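You operate a simulated robot arm through the tools that you are given. There is no shell and no other tool.

You are at the controls of a simulated robot arm. One attempt, no reset.

JOB
Pull the table stop's three bolts to the click, at the 3 Nm on its label.
Fine: take the wrench with that figure and lay it back where it lay; no bolt strained. Set down upright: what you pick out.

Only the result counts: the job must be done as asked and must still hold three seconds after the hand-in. Knocking over, shifting, dropping, spilling or breaking anything else fails it.

ROBOT AND FRAMES
A 7-joint arm with a two-finger parallel gripper, fixed in place. Base frame: the origin is at the foot of the arm, x ahead of it, y to its left, z up; the work surface is at about z = 0. Units: mm, rad, N and s.
With the tool pointing down near the work surface it reaches from about 240 to 620 mm from the base axis. Its first joint turns from -1.152 to 1.152 rad. Payload 2.6 kg.
The TCP is the grasp point between the finger pads, 30 mm short of the fingertips. In the tool frame z runs along the fingers and y along their closing line. Largest opening 94 mm; finger width 28, thickness 10; the body of the gripper, 50 by 96 mm, starts 55 mm behind the TCP.
Orientation is that of the tool frame in the base frame, as a unit quaternion [w, x, y, z]. With the fingers straight down and closing along the base's y, the tool's x points along the base's -x, its y along +y and its z along -z.

CONTROLS
- The arm moves only by the tool drive_tool. Its argument "rows" is a list of rows, each an object of numbers (a shift or turn left out is 0, a gripper value left out holds the last): "dx", "dy", "dz": the shift along the tool's x, y, z in units of 50 mm (1.0 is 50 mm); "ax", "ay", "az": the turn, a rotation vector about the tool's x, y, z in units of 4 degrees (1.0 is 4 degrees). In form: [{"dx": .., "dy": .., "dz": .., "ax": .., "ay": .., "az": ..}, ...]. A call has 1 to 20 rows; each row shifts and turns the commanded pose from where the row before left it, along the tool's axes as they then stand. "gripper" is the opening, from 0 (shut) to 1 (fully open), set as the call begins (left out, the last holds). A call with a number of a shift or a turn outside -1 to 1 is refused whole. A row lasts 0.2 s, in which the tool goes at most 50 mm and 0.15 rad; a call with a longer step from one row to the next is refused whole, and so is a gripper value outside its range. Where a pose cannot be reached the arm comes as near as it can. A force on the tool above 40 N (or 10 N above the force at the start of the call, whichever is more), or a blocked arm, ends the call early, and 0.2 s more pass. Each finger travels about 72 mm/s and halts on what it meets, pressing with about 28 N; the grip force reading is that of the motor and also rises with nothing between the fingers. The clock runs only during rows and for 0.2 s after the last one: add rows that do not move to give the fingers time. It gives the time, the measured TCP pose, the force on the tool (base axes), the opening and the grip force at its end, in the units of the frame above (readings bear some noise), with the torque about the TCP (base axes, N m) and any sound that the robot's microphone picked up.
- Cameras (640 x 400 px; columns grow to the right, rows downward): "scene" is fixed at [45.2, 446.4, 555.3]; the picture's right is [-0.63, -0.77, 0.00], its down [-0.50, 0.41, -0.76] and it looks along [0.59, -0.48, -0.65] (base axes); focal length 328 px, centre (320, 200). "wrist" rides on the gripper at [76, 14, -102] in the tool frame; the picture's right is [-0.18, 0.98, 0.00], its down [-0.75, -0.14, -0.64] and it looks along [-0.63, -0.12, 0.77] (tool axes); focal length 243 px, centre (320, 200). There is no depth. A picture from a camera that has moved, and an enlarged one, comes with that camera's place and axes in the base frame and with its lens.
- camera(camera): a new picture of that camera. The clock stands still meanwhile.
- close_up(camera, box): a new picture of the part [left, top, right, bottom] of that camera's present view, enlarged. The clock stands still meanwhile.
- close_job(): hands the job in; it is judged then, once.

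Nothing tells you positions but the pictures and the camera data. Unless the task says otherwise, let go and move clear before handing in.

The tools are called by a JSON object that holds its "api" and its "payload". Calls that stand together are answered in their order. drive_tool: Moves the arm, as the interface text tells. Its arguments: {"type":"object","properties":{"rows":{"type":"array"},"gripper":{"type":"number"}},"required":["rows"]} The other tools are called the same way: camera (camera) takes a picture; close_up (camera, box) takes an enlarged picture of a part of a camera's view; close_job () hands the job in.

At the start:

```text
clock: 0.0
eef_pos: [289.6, 230.6, 310.7]
tcp_rot: [0.0, 0.0, 1.0, 0.0]
force: [-0.2, -0.4, -0.7]
ft_torque: [0.0, -0.02, -0.05]
width: 93.9
gripper_force: 0.1
```

scene: 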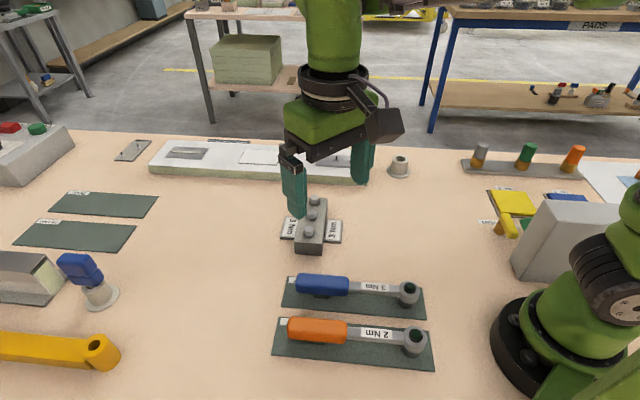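
wrist: 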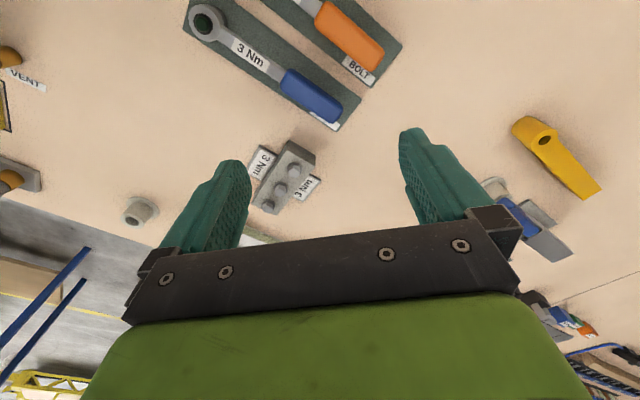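

I see two torque wrenches on dark mats (blue "3 Nm", orange "2 Nm") and a grey block with three bolts labelled 3 Nm. I'll look closer before moving.

{"api": "close_up", "payload": {"camera": "scene", "box": [260, 180, 450, 300]}}

{"api": "close_up", "payload": {"camera": "scene", "box": [260, 260, 450, 380]}}

{"api": "close_up", "payload": {"camera": "wrist", "box": [220, 120, 360, 220]}}

{"api": "close_up", "payload": {"camera": "wrist", "box": [170, 0, 410, 150]}}

{"api": "close_up", "payload": {"camera": "scene", "box": [0, 100, 320, 300]}}

{"api": "close_up", "payload": {"camera": "scene", "box": [360, 100, 640, 280]}}

```text
3.33 times, centred on (355, 240) of scene
camera zoom: at [45.2, 446.4, 555.3], right [-0.63, -0.77, 0.0], down [-0.5, 0.41, -0.76], along [0.59, -0.48, -0.65], focal length 1094 px, centre (203, 67)
```

zoom: 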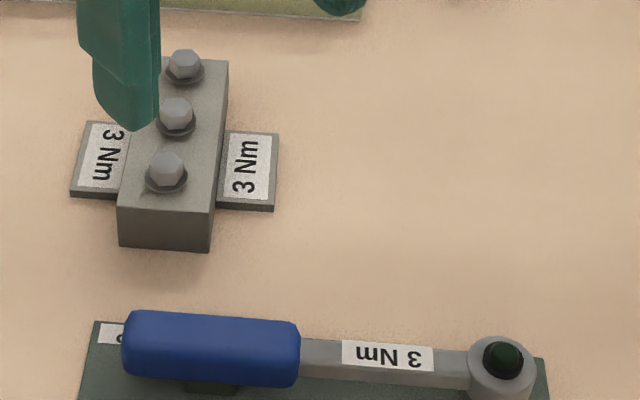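

```text
3.33 times, centred on (355, 320) of scene
camera zoom: at [45.2, 446.4, 555.3], right [-0.63, -0.77, 0.0], down [-0.5, 0.41, -0.76], along [0.59, -0.48, -0.65], focal length 1094 px, centre (203, -200)
```

zoom: 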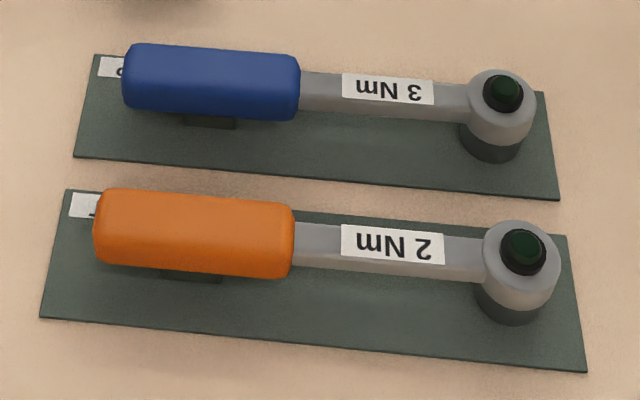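

```text
4.00 times, centred on (290, 170) of wrist
camera zoom: at [213.9, 245.0, 413.1], right [0.18, 0.98, 0.0], down [0.75, -0.14, 0.64], along [0.63, -0.12, -0.77], focal length 970 px, centre (440, 320)
```

zoom: 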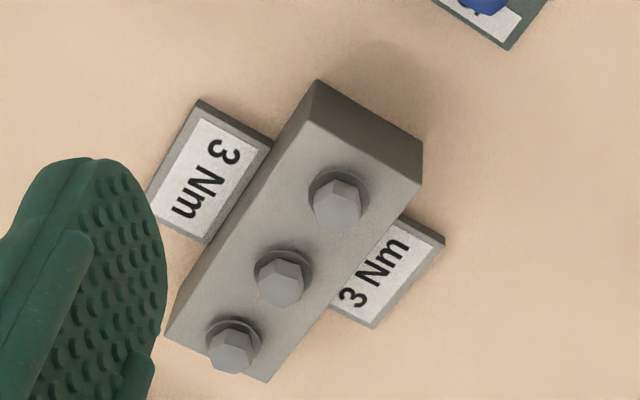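

```text
2.67 times, centred on (290, 75) of wrist
camera zoom: at [213.9, 245.0, 413.1], right [0.18, 0.98, 0.0], down [0.75, -0.14, 0.64], along [0.63, -0.12, -0.77], focal length 647 px, centre (400, 533)
```

zoom: 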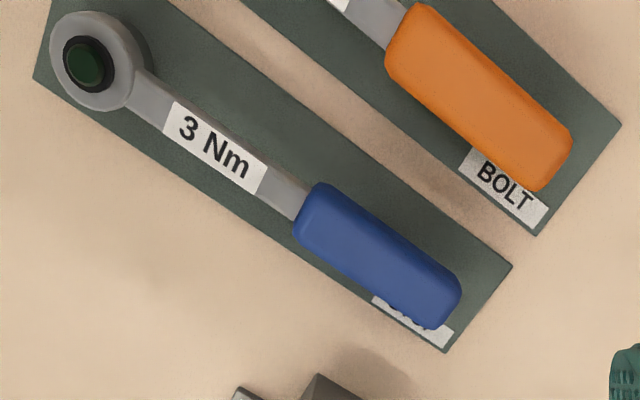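

```text
2.00 times, centred on (160, 200) of scene
camera zoom: at [45.2, 446.4, 555.3], right [-0.63, -0.77, 0.0], down [-0.5, 0.41, -0.76], along [0.59, -0.48, -0.65], focal length 656 px, centre (640, 200)
```

zoom: 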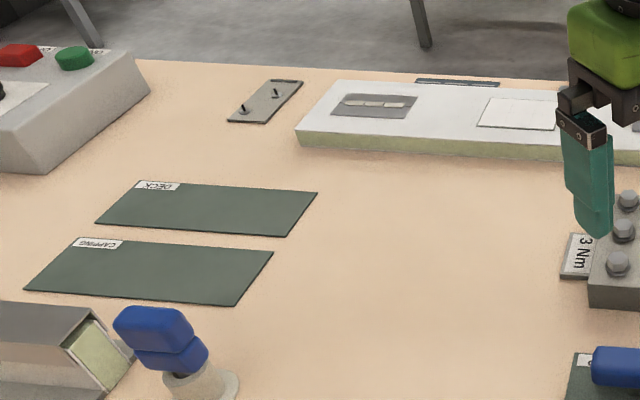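

```text
2.22 times, centred on (500, 190) of scene
camera zoom: at [45.2, 446.4, 555.3], right [-0.63, -0.77, 0.0], down [-0.5, 0.41, -0.76], along [0.59, -0.48, -0.65], focal length 729 px, centre (-80, 222)
```

zoom: 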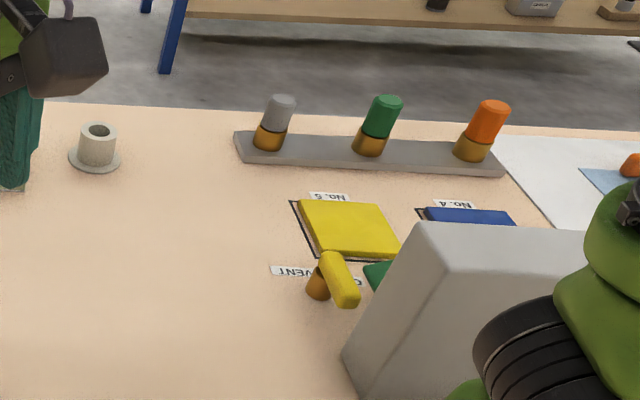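

I take the blue 3 Nm wrench's socket head to be near (213, 98) and its handle near (322, 213). The bolts are near (432, 159), (468, 123) and (504, 87). I'll turn the hand to line up with the wrench and hover over it to measure more closely.

{"api": "drive_tool", "payload": {"rows": [{"az": -1}, {"az": -1}, {"az": -1}, {"az": -1}, {"az": -1}, {"az": -1}, {"az": -1}, {"az": -1}, {"az": -1}, {"az": -1}, {"az": -1}, {"az": -1}], "gripper": 0.7}}

{"api": "drive_tool", "payload": {"rows": [{"dx": 0.4, "dy": -0.126, "dz": 0.36}, {"dx": 0.4, "dy": -0.126, "dz": 0.36}, {"dx": 0.4, "dy": -0.126, "dz": 0.36}, {"dx": 0.4, "dy": -0.126, "dz": 0.36}, {"dx": 0.4, "dy": -0.126, "dz": 0.36}, {}, {}]}}

{"api": "camera", "payload": {"camera": "wrist"}}

{"api": "camera", "payload": {"camera": "scene"}}

```text
clock: 2.6
eef_pos: [290.0, 230.3, 311.0]
tcp_rot: [0.001, -0.407, 0.913, 0.0]
force: [-0.2, -0.3, 0.1]
ft_torque: [-0.01, -0.02, 0.03]
width: 65.7
gripper_force: 0.0
```

```text
clock: 4.2
eef_pos: [245.6, 135.7, 219.8]
tcp_rot: [0.0, -0.407, 0.913, 0.0]
force: [0.5, 0.1, -0.1]
ft_torque: [0.0, -0.01, 0.02]
width: 65.6
gripper_force: 0.2
```

```text
taken
camera wrist: at [185.0, 88.2, 323.1], right [-0.61, 0.79, 0.0], down [0.61, 0.47, 0.64], along [0.51, 0.39, -0.77], focal length 243 px, centre (320, 200)
```

wrist: 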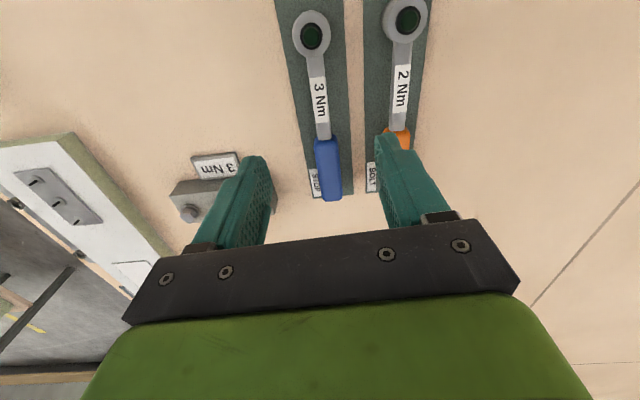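

```text
taken
```

scene: 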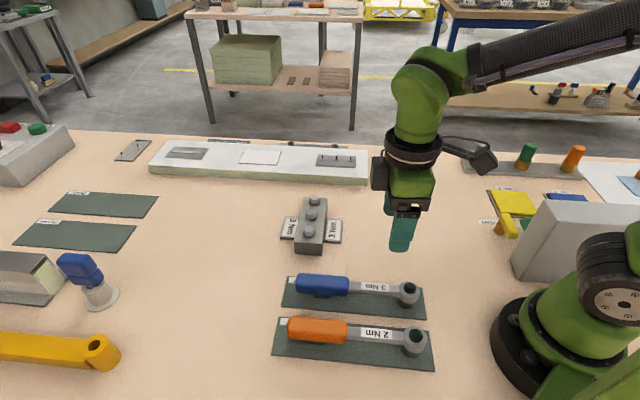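

The wrench lies nearly along the hand's line of sight now. I'll enlarge the head and handle to measure them.

{"api": "close_up", "payload": {"camera": "wrist", "box": [260, 0, 420, 100]}}

{"api": "close_up", "payload": {"camera": "wrist", "box": [260, 110, 420, 210]}}

{"api": "close_up", "payload": {"camera": "scene", "box": [270, 180, 366, 240]}}

{"api": "close_up", "payload": {"camera": "scene", "box": [375, 260, 455, 310]}}

{"api": "close_up", "payload": {"camera": "scene", "box": [272, 265, 368, 325]}}

```text
4.00 times, centred on (340, 50) of wrist
camera zoom: at [185.0, 88.2, 323.1], right [-0.61, 0.79, 0.0], down [0.61, 0.47, 0.64], along [0.51, 0.39, -0.77], focal length 970 px, centre (240, 800)
```

zoom: 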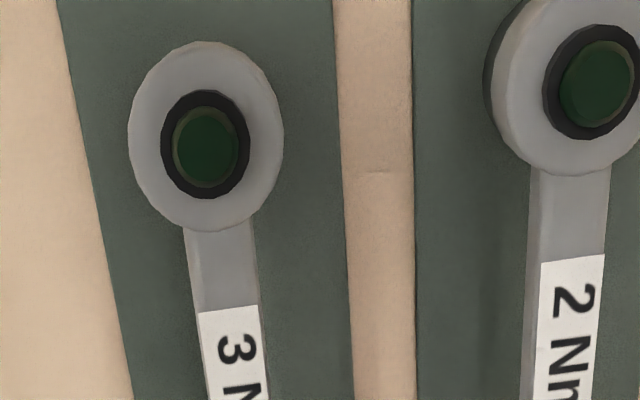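

```text
4.00 times, centred on (340, 160) of wrist
camera zoom: at [185.0, 88.2, 323.1], right [-0.61, 0.79, 0.0], down [0.61, 0.47, 0.64], along [0.51, 0.39, -0.77], focal length 970 px, centre (240, 360)
```

zoom: 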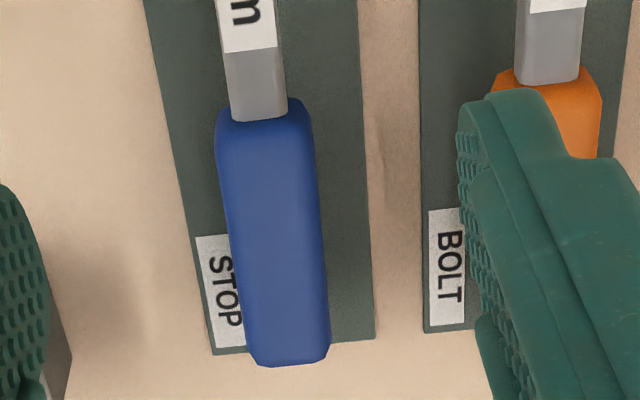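

```text
6.67 times, centred on (318, 210) of scene
camera zoom: at [45.2, 446.4, 555.3], right [-0.63, -0.77, 0.0], down [-0.5, 0.41, -0.76], along [0.59, -0.48, -0.65], focal length 2187 px, centre (333, 133)
```

zoom: 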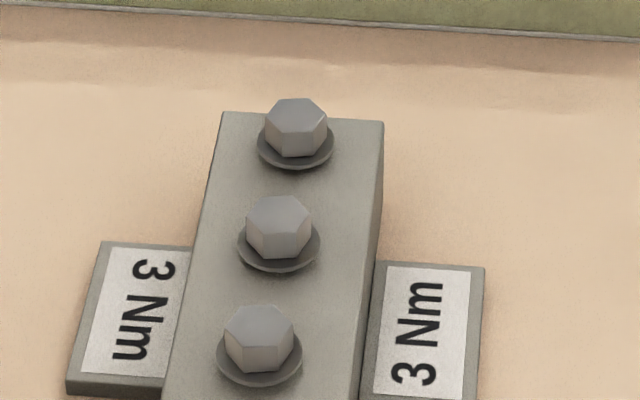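

```text
8.00 times, centred on (415, 285) of scene
camera zoom: at [45.2, 446.4, 555.3], right [-0.63, -0.77, 0.0], down [-0.5, 0.41, -0.76], along [0.59, -0.48, -0.65], focal length 2625 px, centre (-440, -480)
```

zoom: 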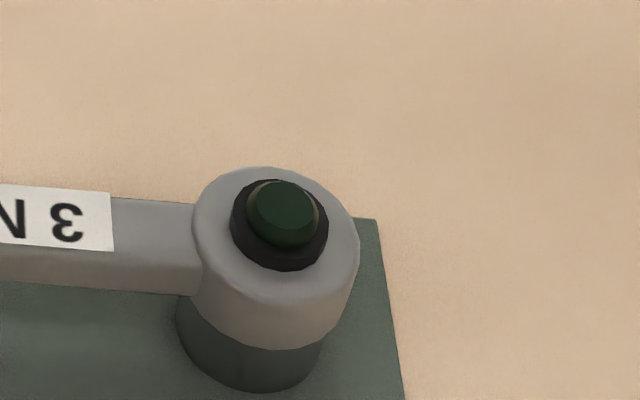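

```text
6.67 times, centred on (320, 295) of scene
camera zoom: at [45.2, 446.4, 555.3], right [-0.63, -0.77, 0.0], down [-0.5, 0.41, -0.76], along [0.59, -0.48, -0.65], focal length 2187 px, centre (320, -433)
```

zoom: 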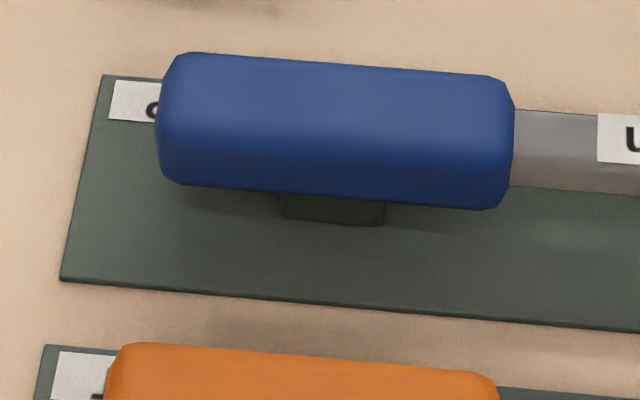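

The blue wrench's mat is labelled STOP, so it belongs to this job. Its ring top is near (212.8, 99.2, 46). Next I'll hover over the bolts in the same relative pose to measure them.

{"api": "drive_tool", "payload": {"rows": [{"dx": -0.471, "dy": -0.4335, "dz": -0.035}, {"dx": -0.471, "dy": -0.4335, "dz": -0.035}, {"dx": -0.471, "dy": -0.4335, "dz": -0.035}, {"dx": -0.471, "dy": -0.4335, "dz": -0.035}, {"dx": -0.471, "dy": -0.4335, "dz": -0.035}, {"dx": -0.471, "dy": -0.4335, "dz": -0.035}, {"dx": -0.471, "dy": -0.4335, "dz": -0.035}, {"dx": -0.471, "dy": -0.4335, "dz": -0.035}, {}, {}]}}

{"api": "camera", "payload": {"camera": "wrist"}}

{"api": "close_up", "payload": {"camera": "wrist", "box": [200, 0, 360, 100]}}

```text
clock: 6.4
eef_pos: [501.3, 159.0, 234.1]
tcp_rot: [0.0, -0.407, 0.913, 0.0]
force: [-0.2, -0.4, -0.6]
ft_torque: [-0.02, -0.02, 0.02]
width: 65.9
gripper_force: 0.0
```

```text
taken
camera wrist: at [440.2, 111.9, 336.9], right [-0.61, 0.79, 0.0], down [0.61, 0.47, 0.64], along [0.51, 0.39, -0.77], focal length 243 px, centre (320, 200)
```

wrist: 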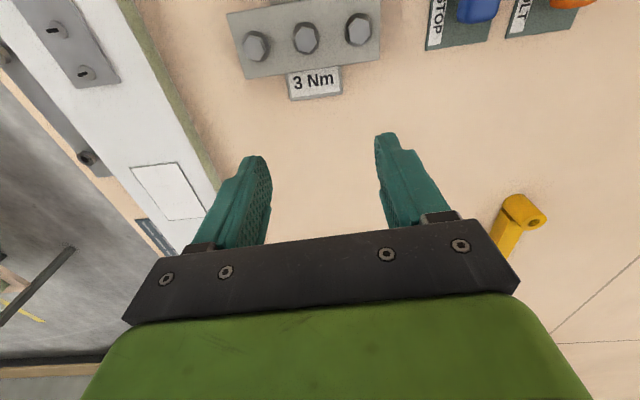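

```text
4.00 times, centred on (280, 50) of wrist
camera zoom: at [440.2, 111.9, 336.9], right [-0.61, 0.79, 0.0], down [0.61, 0.47, 0.64], along [0.51, 0.39, -0.77], focal length 970 px, centre (480, 800)
```

zoom: 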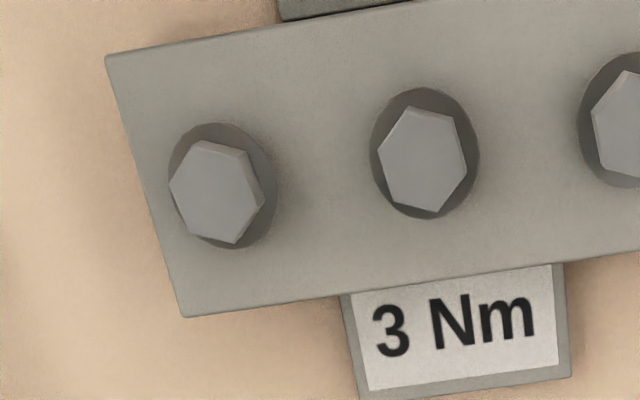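

Bolt B's head top comes out near (474, 120.4, 60), with about 51 mm spacing. I'll view bolts C and A from the same relative spot to refine them.

{"api": "drive_tool", "payload": {"rows": [{"dy": -0.5}, {"dy": -0.5}, {}, {}]}}

{"api": "close_up", "payload": {"camera": "wrist", "box": [220, 0, 380, 100]}}

{"api": "drive_tool", "payload": {"rows": [{"dy": 0.5}, {"dy": 0.5}, {"dy": 0.5}, {"dy": 0.5}, {}, {}]}}

{"api": "close_up", "payload": {"camera": "wrist", "box": [220, 0, 380, 100]}}

```text
clock: 7.4
eef_pos: [537.4, 124.6, 234.7]
tcp_rot: [-0.001, -0.407, 0.913, 0.0]
force: [0.9, 0.5, 0.4]
ft_torque: [-0.02, 0.0, 0.0]
width: 65.6
gripper_force: 0.1
```

```text
4.00 times, centred on (300, 50) of wrist
camera zoom: at [476.4, 78.0, 337.4], right [-0.61, 0.79, 0.0], down [0.61, 0.47, 0.64], along [0.51, 0.39, -0.77], focal length 970 px, centre (400, 800)
```

zoom: 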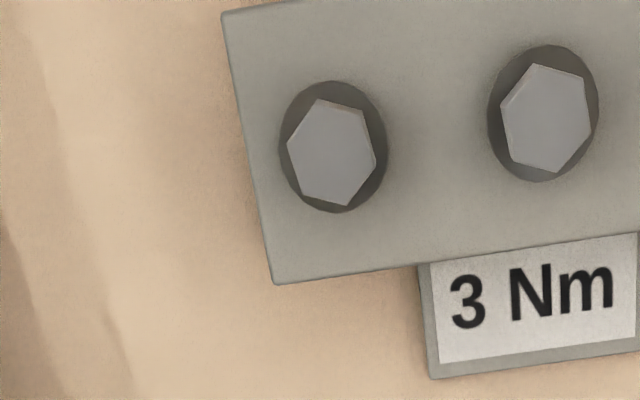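

```text
clock: 8.8
eef_pos: [463.2, 191.2, 234.3]
tcp_rot: [0.0, -0.407, 0.914, 0.0]
force: [-0.2, -0.8, 0.1]
ft_torque: [-0.01, -0.01, 0.01]
width: 65.8
gripper_force: 0.1
```

```text
4.00 times, centred on (300, 50) of wrist
camera zoom: at [402.5, 144.9, 337.5], right [-0.61, 0.79, 0.0], down [0.61, 0.47, 0.64], along [0.51, 0.39, -0.77], focal length 970 px, centre (400, 800)
```

zoom: 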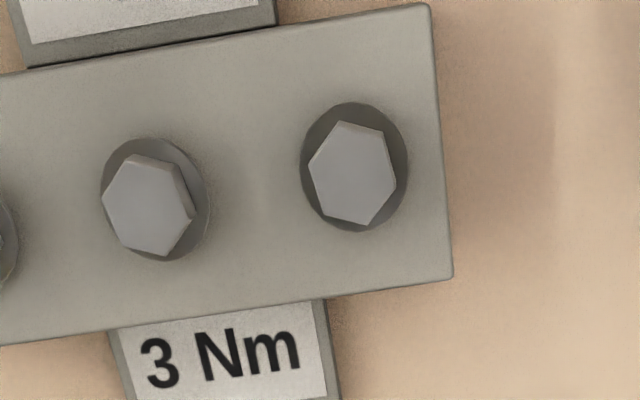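

The bolt centres come out at about A (437, 157), B (473.8, 120.4) and C (510.6, 83.7). The wrench lies at about 45° with its ring at (212.8, 99.2), so I'll turn to 45° and go above the handle about 140 mm from the ring.

{"api": "drive_tool", "payload": {"rows": [{"az": 0.75}, {"dx": 0.34, "dy": 0.3733}, {"dx": 0.34, "dy": 0.3733}, {"dx": 0.34, "dy": 0.3733}, {"dx": 0.34, "dy": 0.3733}, {"dx": 0.34, "dy": 0.3733}, {"dx": 0.34, "dy": 0.3733}, {}, {"dz": 0.5}, {"dz": 0.5}, {"dz": 0.5}, {"dz": 0.5}, {}, {}]}}

{"api": "camera", "payload": {"camera": "wrist"}}

{"api": "camera", "payload": {"camera": "scene"}}

```text
clock: 11.8
eef_pos: [313.3, 200.5, 136.4]
tcp_rot: [0.0, -0.383, 0.924, 0.0]
force: [0.0, -0.2, -0.2]
ft_torque: [-0.01, 0.0, 0.02]
width: 66.1
gripper_force: 0.0
```

```text
taken
camera wrist: at [250.3, 156.6, 237.2], right [-0.56, 0.83, 0.0], down [0.63, 0.43, 0.64], along [0.53, 0.36, -0.77], focal length 243 px, centre (320, 200)
```

wrist: 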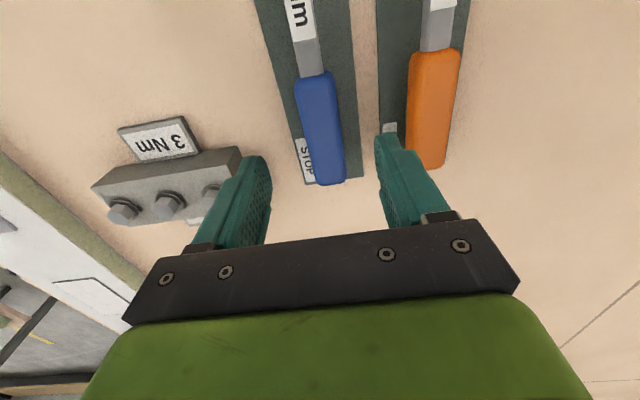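

```text
taken
```

scene: 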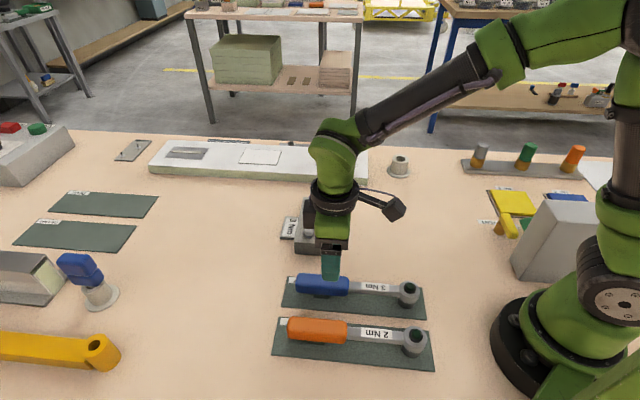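

I'm above the handle now. I'll enlarge it to check the lateral alignment before descending.

{"api": "drive_tool", "payload": {"rows": [{}, {}]}}

{"api": "close_up", "payload": {"camera": "wrist", "box": [240, 0, 400, 100]}}

{"api": "close_up", "payload": {"camera": "wrist", "box": [240, 100, 400, 200]}}

```text
clock: 12.4
eef_pos: [314.0, 201.5, 135.3]
tcp_rot: [0.0, -0.383, 0.924, 0.0]
force: [0.5, -0.1, -0.4]
ft_torque: [0.0, 0.02, 0.03]
width: 65.7
gripper_force: 0.0
```

```text
4.00 times, centred on (320, 50) of wrist
camera zoom: at [250.4, 156.6, 237.4], right [-0.56, 0.83, 0.0], down [0.63, 0.43, 0.64], along [0.53, 0.36, -0.77], focal length 970 px, centre (320, 800)
```

zoom: 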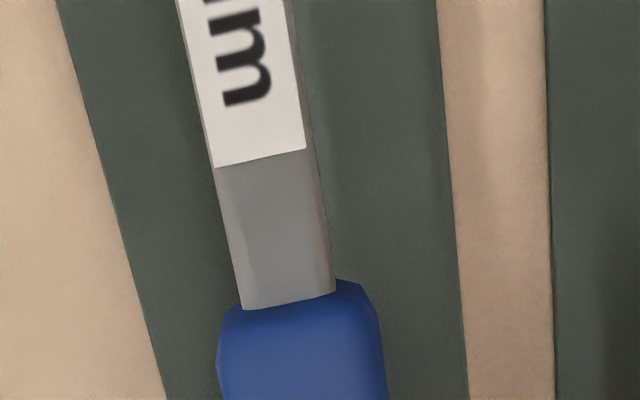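

```text
4.00 times, centred on (320, 150) of wrist
camera zoom: at [250.4, 156.6, 237.4], right [-0.56, 0.83, 0.0], down [0.63, 0.43, 0.64], along [0.53, 0.36, -0.77], focal length 970 px, centre (320, 400)
```

zoom: 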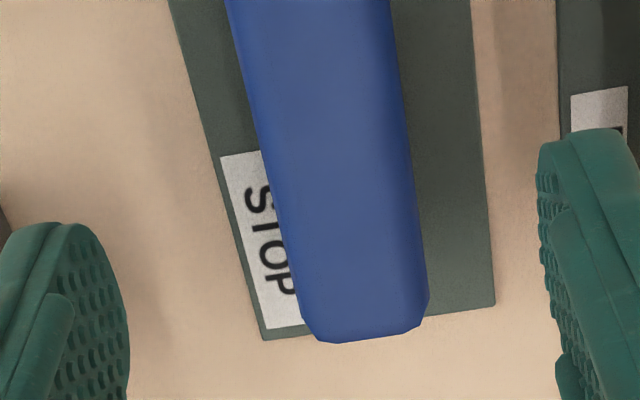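

The hand is within about 0.5 mm of the handle's centreline, with 16 mm clear on each side. I'll descend to about z = 37, and not yet close.

{"api": "drive_tool", "payload": {"rows": [{"dz": 0.4}, {"dz": 0.4}, {"dz": 0.4}, {"dz": 0.3}, {"dz": 0.2}, {"dz": 0.16}, {}, {}, {}]}}

{"api": "camera", "payload": {"camera": "wrist"}}

{"api": "close_up", "payload": {"camera": "scene", "box": [260, 230, 420, 330]}}

```text
clock: 14.4
eef_pos: [311.7, 199.0, 43.0]
tcp_rot: [0.0, -0.383, 0.924, 0.0]
force: [-0.4, 0.3, -0.3]
ft_torque: [0.02, 0.01, -0.02]
width: 65.7
gripper_force: 0.2
```

```text
taken
camera wrist: at [248.3, 155.5, 144.3], right [-0.56, 0.83, 0.0], down [0.63, 0.43, 0.64], along [0.53, 0.36, -0.77], focal length 243 px, centre (320, 200)
```

wrist: 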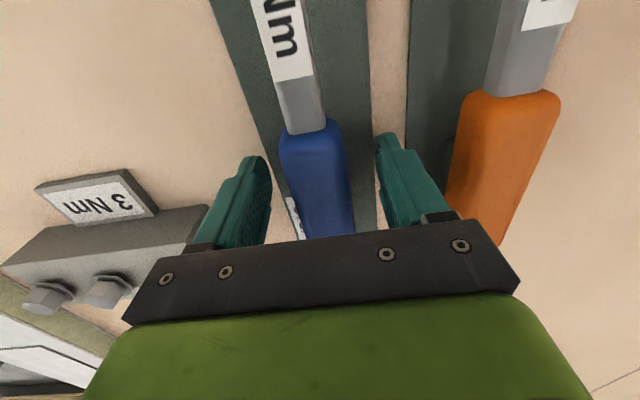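

```text
4.00 times, centred on (340, 280) of scene
camera zoom: at [45.2, 446.4, 555.3], right [-0.63, -0.77, 0.0], down [-0.5, 0.41, -0.76], along [0.59, -0.48, -0.65], focal length 1312 px, centre (240, -120)
```

zoom: 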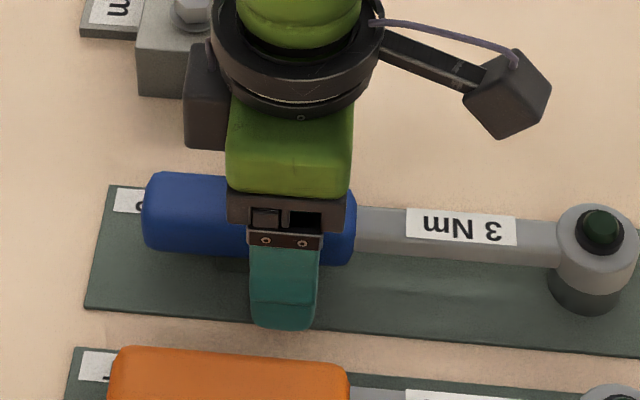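

Fingertips are near z = 12 on both sides of the handle. I'll go 4 mm lower, shift 1 mm sideways, then close.

{"api": "drive_tool", "payload": {"rows": [{"dz": 0.04, "dy": -0.02}, {"dz": 0.04}, {}, {}]}}

{"api": "drive_tool", "payload": {"rows": [{}, {}, {}, {}, {}], "gripper": 0}}

{"api": "camera", "payload": {"camera": "wrist"}}

{"api": "close_up", "payload": {"camera": "scene", "box": [260, 230, 420, 330]}}

```text
clock: 15.4
eef_pos: [312.7, 198.1, 37.3]
tcp_rot: [0.0, -0.382, 0.924, 0.0]
force: [0.2, 1.0, -0.2]
ft_torque: [-0.01, 0.0, 0.0]
width: 65.8
gripper_force: 0.0
```

```text
clock: 16.6
eef_pos: [312.3, 199.0, 37.5]
tcp_rot: [0.001, -0.383, 0.924, 0.0]
force: [-3.1, 3.6, 1.5]
ft_torque: [0.04, 0.05, -0.09]
width: 36.3
gripper_force: 28.1
```

```text
taken
camera wrist: at [248.9, 154.9, 140.6], right [-0.56, 0.83, 0.0], down [0.63, 0.43, 0.64], along [0.53, 0.36, -0.77], focal length 243 px, centre (320, 200)
```

wrist: 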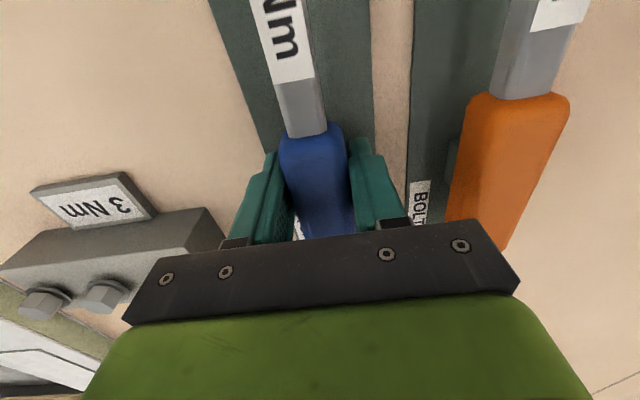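

```text
4.00 times, centred on (340, 280) of scene
camera zoom: at [45.2, 446.4, 555.3], right [-0.63, -0.77, 0.0], down [-0.5, 0.41, -0.76], along [0.59, -0.48, -0.65], focal length 1312 px, centre (240, -120)
```

zoom: 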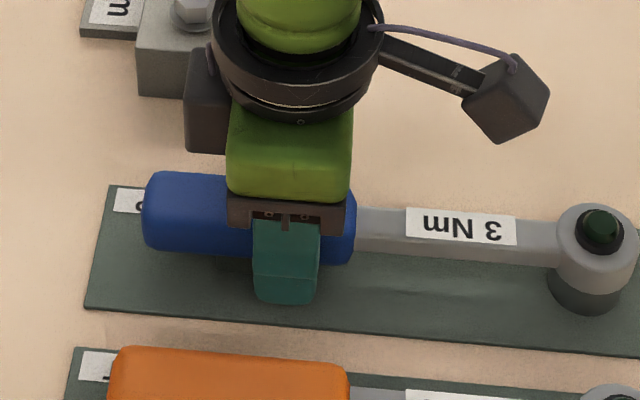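

The handle is gripped at 36 mm wide with a small sideways load. I'll relieve that and then lift straight up a little.

{"api": "drive_tool", "payload": {"rows": [{"dy": 0.01}, {}]}}

{"api": "drive_tool", "payload": {"rows": [{"dz": -0.1}, {"dz": -0.1}, {}, {}]}}

{"api": "close_up", "payload": {"camera": "scene", "box": [270, 220, 430, 320]}}

```text
clock: 17.2
eef_pos: [313.1, 198.9, 37.6]
tcp_rot: [0.0, -0.382, 0.924, 0.0]
force: [-2.9, 2.2, 2.2]
ft_torque: [-0.03, 0.08, -0.05]
width: 36.4
gripper_force: 27.9
```

```text
clock: 18.2
eef_pos: [311.8, 199.1, 48.1]
tcp_rot: [0.0, -0.382, 0.924, 0.0]
force: [-0.6, -0.4, -0.1]
ft_torque: [0.01, 0.01, -0.01]
width: 36.8
gripper_force: 0.1
```

```text
4.00 times, centred on (350, 270) of scene
camera zoom: at [45.2, 446.4, 555.3], right [-0.63, -0.77, 0.0], down [-0.5, 0.41, -0.76], along [0.59, -0.48, -0.65], focal length 1312 px, centre (200, -80)
```

zoom: 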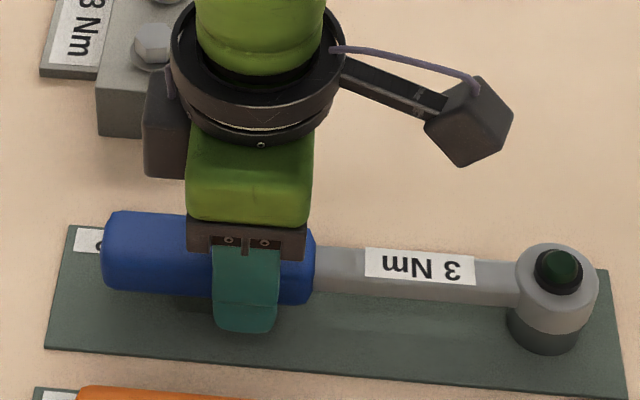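

The hand rose but the wrench seems to have stayed down, and the grip force reads zero at 36.8 mm. I'll check the state again with the gripper commanded shut.

{"api": "drive_tool", "payload": {"rows": [{}, {}]}}

{"api": "camera", "payload": {"camera": "wrist"}}

{"api": "close_up", "payload": {"camera": "scene", "box": [280, 260, 376, 320]}}

```text
clock: 18.8
eef_pos: [312.2, 199.1, 49.1]
tcp_rot: [0.0, -0.383, 0.924, 0.001]
force: [0.1, -0.6, 4.2]
ft_torque: [-0.08, 0.02, 0.0]
width: 36.1
gripper_force: 28.7
```

```text
taken
camera wrist: at [249.0, 155.1, 150.9], right [-0.56, 0.83, 0.0], down [0.63, 0.43, 0.64], along [0.53, 0.36, -0.77], focal length 243 px, centre (320, 200)
```

wrist: 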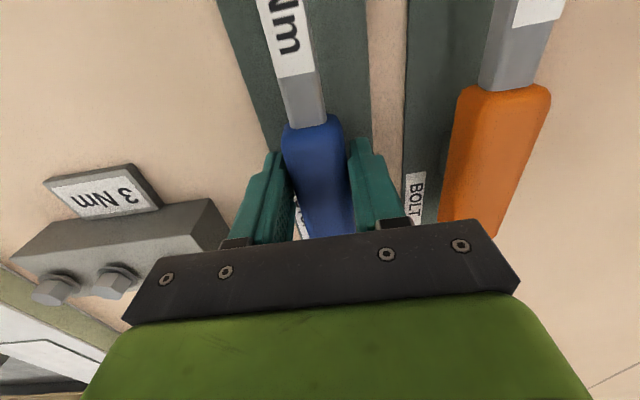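

```text
6.67 times, centred on (328, 290) of scene
camera zoom: at [45.2, 446.4, 555.4], right [-0.63, -0.77, 0.0], down [-0.5, 0.41, -0.76], along [0.59, -0.48, -0.65], focal length 2187 px, centre (267, -400)
```

zoom: 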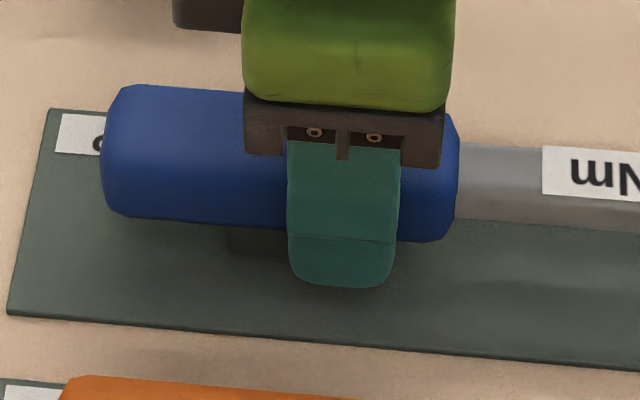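

The grip let go briefly during the lift, so the wrench stayed on its rest and does not appear to have moved. I'll open, go back down, regrip and lift with the gripper commanded explicitly.

{"api": "drive_tool", "payload": {"rows": [{}, {}, {}], "gripper": 0.6}}

{"api": "drive_tool", "payload": {"rows": [{"dz": 0.1}, {"dz": 0.12}, {}, {}], "gripper": 0.6}}

{"api": "drive_tool", "payload": {"rows": [{}, {}, {}, {}, {}], "gripper": 0}}

{"api": "drive_tool", "payload": {"rows": [{"dz": -0.03}, {"dz": -0.03}, {}], "gripper": 0}}

{"api": "close_up", "payload": {"camera": "scene", "box": [270, 220, 430, 320]}}

```text
clock: 19.6
eef_pos: [311.2, 197.4, 48.2]
tcp_rot: [0.0, -0.382, 0.924, 0.0]
force: [0.3, -0.6, -0.4]
ft_torque: [0.01, -0.03, 0.02]
width: 56.3
gripper_force: 0.0
```

```text
clock: 20.6
eef_pos: [312.6, 199.5, 36.3]
tcp_rot: [0.001, -0.382, 0.924, 0.0]
force: [0.4, 0.5, 0.2]
ft_torque: [0.0, -0.01, 0.01]
width: 56.3
gripper_force: 0.0
```

```text
clock: 21.8
eef_pos: [312.4, 201.4, 37.4]
tcp_rot: [0.0, -0.383, 0.924, 0.0]
force: [2.2, -2.3, 0.0]
ft_torque: [0.02, -0.04, 0.06]
width: 36.2
gripper_force: 27.7
```

```text
clock: 22.6
eef_pos: [313.4, 199.0, 40.1]
tcp_rot: [0.0, -0.382, 0.924, 0.0]
force: [0.3, 0.0, -3.7]
ft_torque: [0.09, -0.09, 0.03]
width: 36.4
gripper_force: 27.7
```

```text
4.00 times, centred on (350, 270) of scene
camera zoom: at [45.2, 446.5, 555.3], right [-0.63, -0.77, 0.0], down [-0.5, 0.41, -0.76], along [0.59, -0.48, -0.65], focal length 1312 px, centre (200, -80)
```

zoom: 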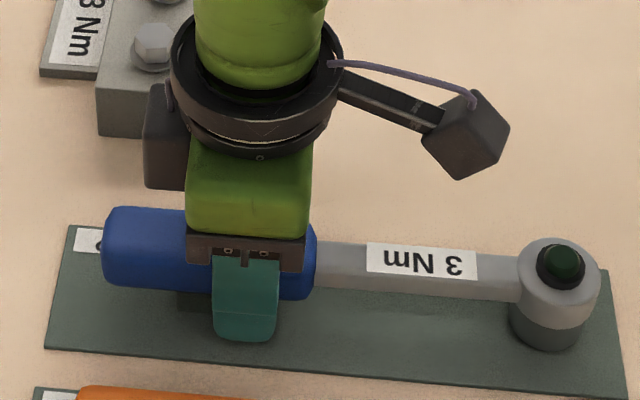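

Now the wrench is rising with the hand: about 3.7 N load and grip force held. I'll keep lifting in small steps.

{"api": "drive_tool", "payload": {"rows": [{"dz": -0.1}, {"dz": -0.1}, {"dz": -0.1}, {}, {}], "gripper": 0}}

{"api": "close_up", "payload": {"camera": "scene", "box": [270, 220, 430, 320]}}

```text
clock: 23.8
eef_pos: [313.1, 199.9, 54.9]
tcp_rot: [0.001, -0.383, 0.924, 0.001]
force: [-0.6, 0.4, -3.9]
ft_torque: [0.09, -0.06, 0.0]
width: 36.2
gripper_force: 27.9
```

```text
4.00 times, centred on (350, 270) of scene
camera zoom: at [45.2, 446.5, 555.3], right [-0.63, -0.77, 0.0], down [-0.5, 0.41, -0.76], along [0.59, -0.48, -0.65], focal length 1312 px, centre (200, -80)
```

zoom: 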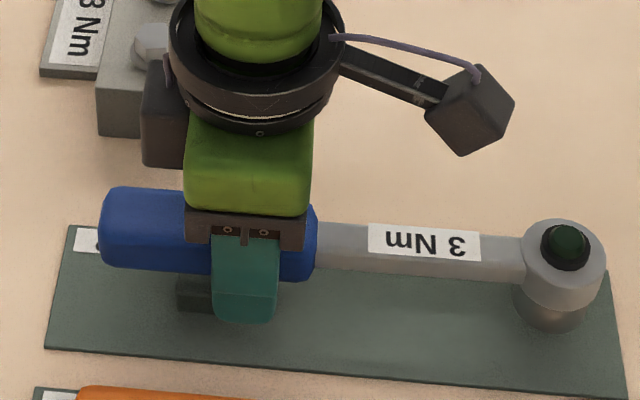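

The wrench is up about 18 mm and level, weighing roughly 4 N. I'll zoom in on the head and rest.

{"api": "close_up", "payload": {"camera": "scene", "box": [380, 260, 444, 300]}}

{"api": "drive_tool", "payload": {"rows": [{"dz": -0.3}, {"dz": -0.3}, {"dz": -0.3}, {"dz": -0.3}, {}, {}], "gripper": 0}}

{"api": "close_up", "payload": {"camera": "scene", "box": [280, 210, 440, 310]}}

{"api": "close_up", "payload": {"camera": "scene", "box": [380, 235, 460, 285]}}

```text
10.00 times, centred on (412, 280) of scene
camera zoom: at [45.2, 446.5, 555.3], right [-0.63, -0.77, 0.0], down [-0.5, 0.41, -0.76], along [0.59, -0.48, -0.65], focal length 3281 px, centre (-600, -600)
```

zoom: 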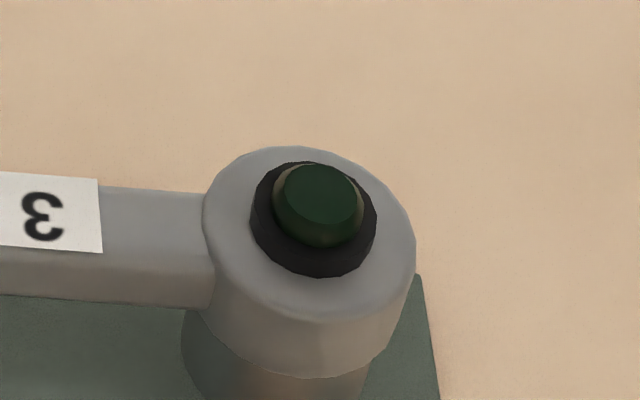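

```text
clock: 25.2
eef_pos: [312.3, 199.2, 115.5]
tcp_rot: [0.0, -0.383, 0.924, -0.001]
force: [0.1, 0.5, -4.7]
ft_torque: [0.06, -0.04, -0.01]
width: 36.4
gripper_force: 28.0
```

```text
4.00 times, centred on (360, 260) of scene
camera zoom: at [45.2, 446.5, 555.3], right [-0.63, -0.77, 0.0], down [-0.5, 0.41, -0.76], along [0.59, -0.48, -0.65], focal length 1312 px, centre (160, -40)
```

zoom: 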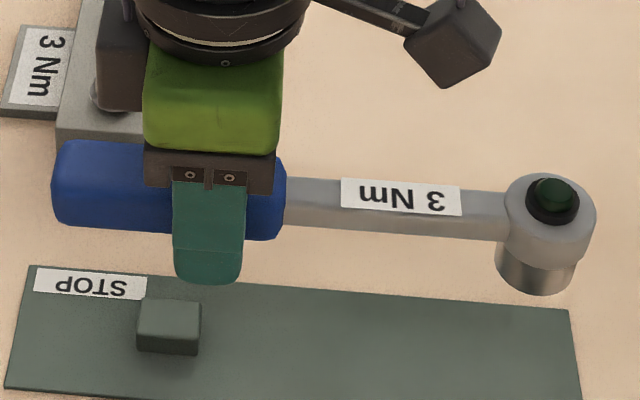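

```text
8.00 times, centred on (420, 260) of scene
camera zoom: at [45.2, 446.5, 555.3], right [-0.63, -0.77, 0.0], down [-0.5, 0.41, -0.76], along [0.59, -0.48, -0.65], focal length 2625 px, centre (-480, -280)
```

zoom: 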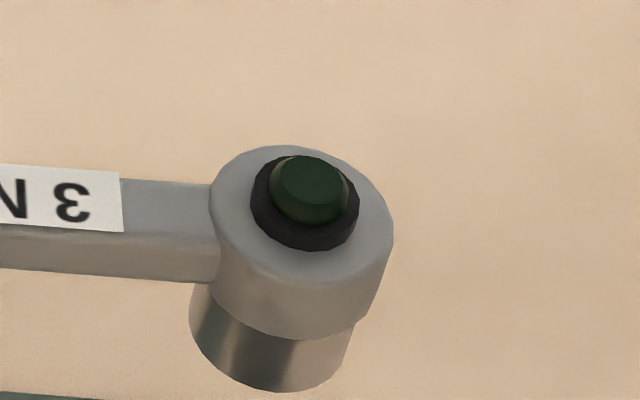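

The socket and the green button are part of the wrench, and the mat is flat with one small handle block. I'll raise it, swing the handle to about 88° (pointing to +y), and carry the socket toward bolt A.

{"api": "drive_tool", "payload": {"rows": [{"dz": -0.3}, {"dz": -0.3}, {"dz": -0.3}, {"dz": -0.2}, {"az": -0.5}, {"az": -0.75}, {"az": -0.75}, {"az": -0.75}, {"az": -0.75}, {"az": -0.75}, {"az": -0.75}, {"az": -0.75}, {"az": -0.75}, {"az": -0.75}, {"az": -0.75}, {"az": -0.75}, {"az": -0.75}, {"az": -0.75}, {"az": -0.5}, {}], "gripper": 0}}

{"api": "camera", "payload": {"camera": "scene"}}

```text
clock: 29.4
eef_pos: [312.7, 198.8, 169.2]
tcp_rot: [0.0, -0.695, 0.719, 0.0]
force: [0.1, 1.3, -4.1]
ft_torque: [0.13, 0.0, 0.0]
width: 36.1
gripper_force: 28.6
```

```text
taken
```

scene: 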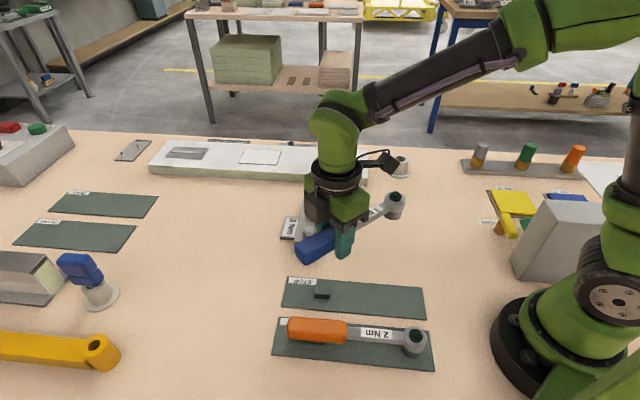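

The wrench is held level with its head pointing to -y. I'll move it so the socket is above bolt A at (437, 157), stay high, and check with the scene camera.

{"api": "drive_tool", "payload": {"rows": [{"dx": -0.2592, "dy": -0.3147}, {"dx": -0.2592, "dy": -0.3147}, {"dx": -0.2592, "dy": -0.3147}, {"dx": -0.2592, "dy": -0.3147}, {"dx": -0.2592, "dy": -0.3147}, {"dx": -0.2592, "dy": -0.3147}, {"dx": -0.2592, "dy": -0.3147}, {"dx": -0.2592, "dy": -0.3147}, {}, {"dz": 0.25}, {"dz": 0.25}, {"dz": 0.2}, {"dz": 0.1}, {}, {}], "gripper": 0}}

{"api": "camera", "payload": {"camera": "scene"}}

{"api": "close_up", "payload": {"camera": "scene", "box": [256, 170, 384, 250]}}

{"api": "camera", "payload": {"camera": "wrist"}}

```text
clock: 32.6
eef_pos: [440.6, 298.7, 130.1]
tcp_rot: [0.0, -0.695, 0.719, 0.0]
force: [0.4, -0.3, -3.0]
ft_torque: [0.11, 0.02, -0.02]
width: 36.4
gripper_force: 27.7
```

```text
taken
```

scene: 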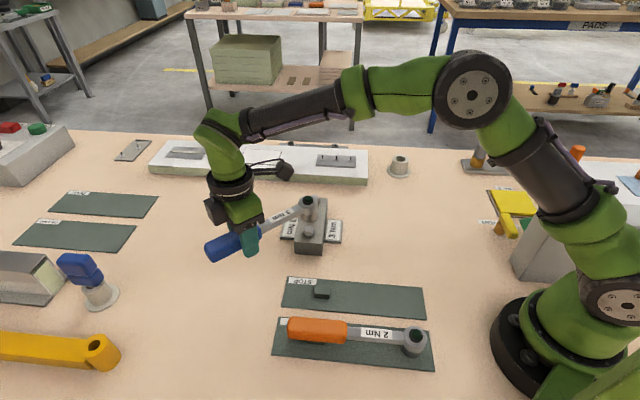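

```text
5.00 times, centred on (320, 210) of scene
camera zoom: at [45.2, 446.5, 555.3], right [-0.63, -0.77, 0.0], down [-0.5, 0.41, -0.76], along [0.59, -0.48, -0.65], focal length 1640 px, centre (320, 150)
```

zoom: 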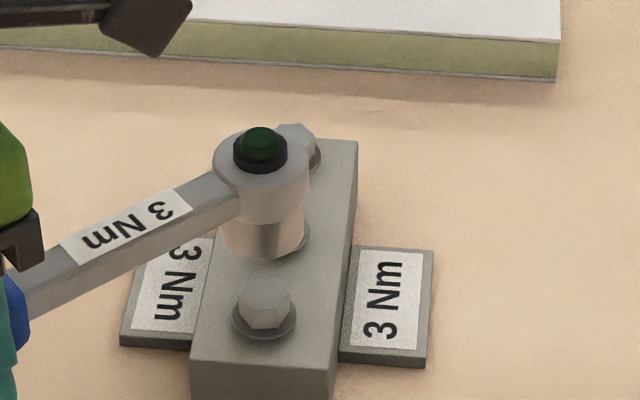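

```text
taken
camera wrist: at [425.4, 222.5, 232.4], right [-0.98, 0.22, 0.0], down [0.17, 0.75, 0.64], along [0.14, 0.63, -0.77], focal length 243 px, centre (320, 200)
```

wrist: 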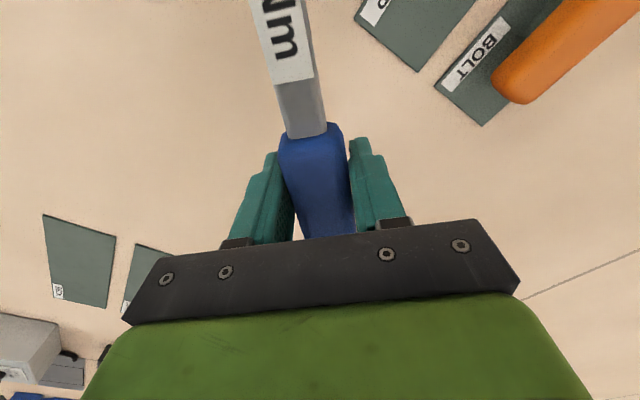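

The scene view puts the ring at about (436.6, 156), right over bolt A. I'll lower it to just above the bolt head and look again.

{"api": "drive_tool", "payload": {"rows": [{"dz": 0.2}, {"dz": 0.2}, {"dz": 0.12}, {"dz": 0.06}, {}, {}], "gripper": 0}}

{"api": "close_up", "payload": {"camera": "scene", "box": [272, 185, 352, 235]}}

```text
clock: 34.0
eef_pos: [442.0, 299.4, 100.4]
tcp_rot: [0.0, -0.695, 0.719, -0.001]
force: [-0.8, -0.7, -3.2]
ft_torque: [0.1, 0.03, 0.0]
width: 36.3
gripper_force: 28.0
```

```text
8.00 times, centred on (312, 210) of scene
camera zoom: at [45.2, 446.5, 555.3], right [-0.63, -0.77, 0.0], down [-0.5, 0.41, -0.76], along [0.59, -0.48, -0.65], focal length 2625 px, centre (384, 120)
```

zoom: 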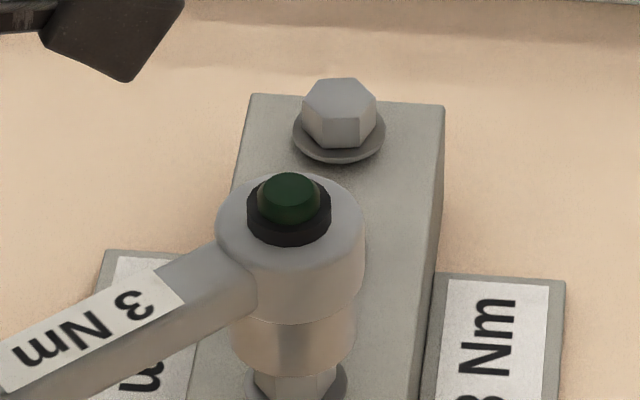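

The socket sits over bolt A and is centred to within about 1 mm. I'll nudge about 0.7 mm and lower slowly to see whether it slips over the hex.

{"api": "drive_tool", "payload": {"rows": [{"dx": 0.012, "dy": 0.01}, {"dz": 0.04}, {"dz": 0.04}, {"dz": 0.04}, {"dz": 0.04}, {}], "gripper": 0}}

{"api": "close_up", "payload": {"camera": "scene", "box": [272, 185, 352, 235]}}

```text
clock: 35.4
eef_pos: [440.9, 296.9, 92.6]
tcp_rot: [-0.001, -0.695, 0.719, 0.0]
force: [-0.8, -0.4, -3.2]
ft_torque: [0.1, 0.0, 0.0]
width: 36.5
gripper_force: 27.5
```

```text
8.00 times, centred on (312, 210) of scene
camera zoom: at [45.2, 446.5, 555.3], right [-0.63, -0.77, 0.0], down [-0.5, 0.41, -0.76], along [0.59, -0.48, -0.65], focal length 2625 px, centre (384, 120)
```

zoom: 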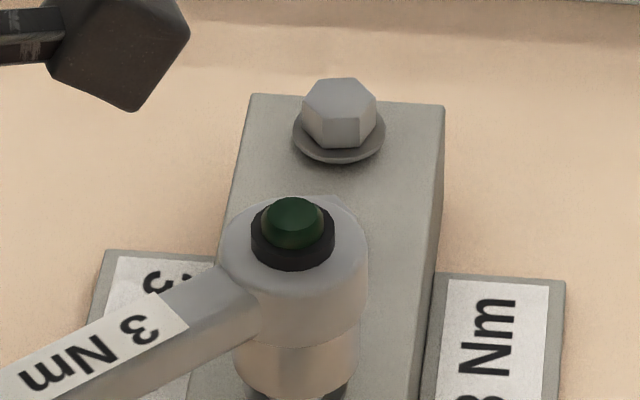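

No contact force yet, and the socket appears to be starting over the hex. I'll continue lowering in small steps.

{"api": "drive_tool", "payload": {"rows": [{"dz": 0.04}, {"dz": 0.04}, {"dz": 0.04}, {}], "gripper": 0}}

{"api": "close_up", "payload": {"camera": "scene", "box": [272, 195, 352, 245]}}

```text
clock: 36.4
eef_pos: [441.5, 297.1, 85.9]
tcp_rot: [0.001, -0.694, 0.72, 0.0]
force: [-0.7, 0.3, -3.1]
ft_torque: [0.11, -0.01, -0.02]
width: 36.3
gripper_force: 28.0
```

```text
8.00 times, centred on (312, 220) of scene
camera zoom: at [45.2, 446.5, 555.3], right [-0.63, -0.77, 0.0], down [-0.5, 0.41, -0.76], along [0.59, -0.48, -0.65], focal length 2625 px, centre (384, 40)
```

zoom: 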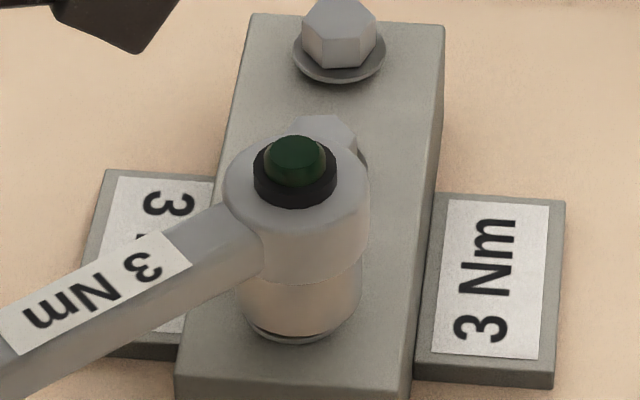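

The socket has slid over bolt A and is almost on the washer. I'll lower a bit more to seat it.

{"api": "drive_tool", "payload": {"rows": [{"dz": 0.02}, {"dz": 0.02}, {}], "gripper": 0}}

{"api": "close_up", "payload": {"camera": "scene", "box": [282, 205, 346, 245]}}

```text
clock: 37.2
eef_pos: [440.7, 297.7, 83.6]
tcp_rot: [0.0, -0.695, 0.719, -0.001]
force: [0.1, -0.1, -3.3]
ft_torque: [0.11, -0.01, 0.0]
width: 36.3
gripper_force: 28.0
```

```text
10.00 times, centred on (314, 225) of scene
camera zoom: at [45.2, 446.5, 555.3], right [-0.63, -0.77, 0.0], down [-0.5, 0.41, -0.76], along [0.59, -0.48, -0.65], focal length 3281 px, centre (380, -50)
```

zoom: 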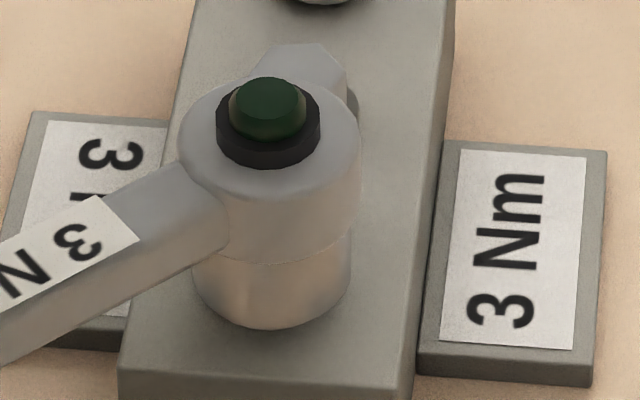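

Still no contact. I'll go down about 2 mm more, watching for the weight to come off.

{"api": "drive_tool", "payload": {"rows": [{"dz": 0.02}, {"dz": 0.02}, {}, {}], "gripper": 0}}

```text
clock: 38.2
eef_pos: [440.7, 298.8, 82.6]
tcp_rot: [0.0, -0.695, 0.719, 0.0]
force: [0.0, -0.5, -3.5]
ft_torque: [0.1, -0.02, 0.01]
width: 36.3
gripper_force: 27.9
```

{"api": "drive_tool", "payload": {"rows": [{"dz": 0.02}, {}, {}], "gripper": 0}}

{"api": "close_up", "payload": {"camera": "scene", "box": [282, 205, 346, 245]}}

```text
clock: 39.0
eef_pos: [441.6, 297.9, 82.2]
tcp_rot: [0.0, -0.695, 0.719, 0.0]
force: [-0.8, -0.1, -3.4]
ft_torque: [0.11, 0.02, -0.01]
width: 36.0
gripper_force: 27.7
```

```text
10.00 times, centred on (314, 225) of scene
camera zoom: at [45.2, 446.5, 555.3], right [-0.63, -0.77, 0.0], down [-0.5, 0.41, -0.76], along [0.59, -0.48, -0.65], focal length 3281 px, centre (380, -50)
```

zoom: 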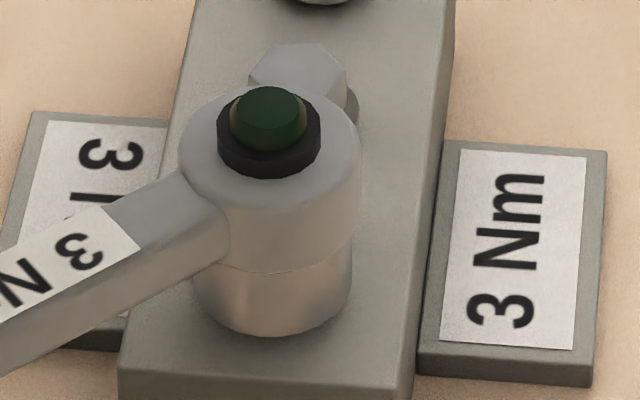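

{"api": "drive_tool", "payload": {"rows": [{"dz": 0.02}, {"dz": 0.02}, {}, {}], "gripper": 0}}

{"api": "close_up", "payload": {"camera": "scene", "box": [282, 205, 346, 245]}}

```text
clock: 40.0
eef_pos: [440.4, 297.7, 79.9]
tcp_rot: [0.0, -0.695, 0.719, 0.001]
force: [-0.2, -0.4, -3.9]
ft_torque: [0.09, -0.05, 0.03]
width: 36.5
gripper_force: 28.3
```

```text
10.00 times, centred on (314, 225) of scene
camera zoom: at [45.2, 446.5, 555.3], right [-0.63, -0.77, 0.0], down [-0.5, 0.41, -0.76], along [0.59, -0.48, -0.65], focal length 3281 px, centre (380, -50)
```

zoom: 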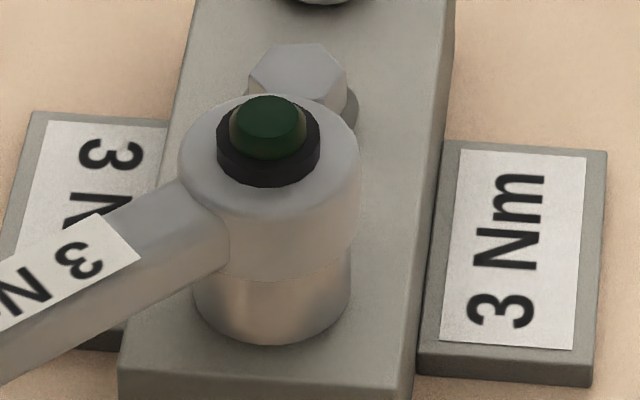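

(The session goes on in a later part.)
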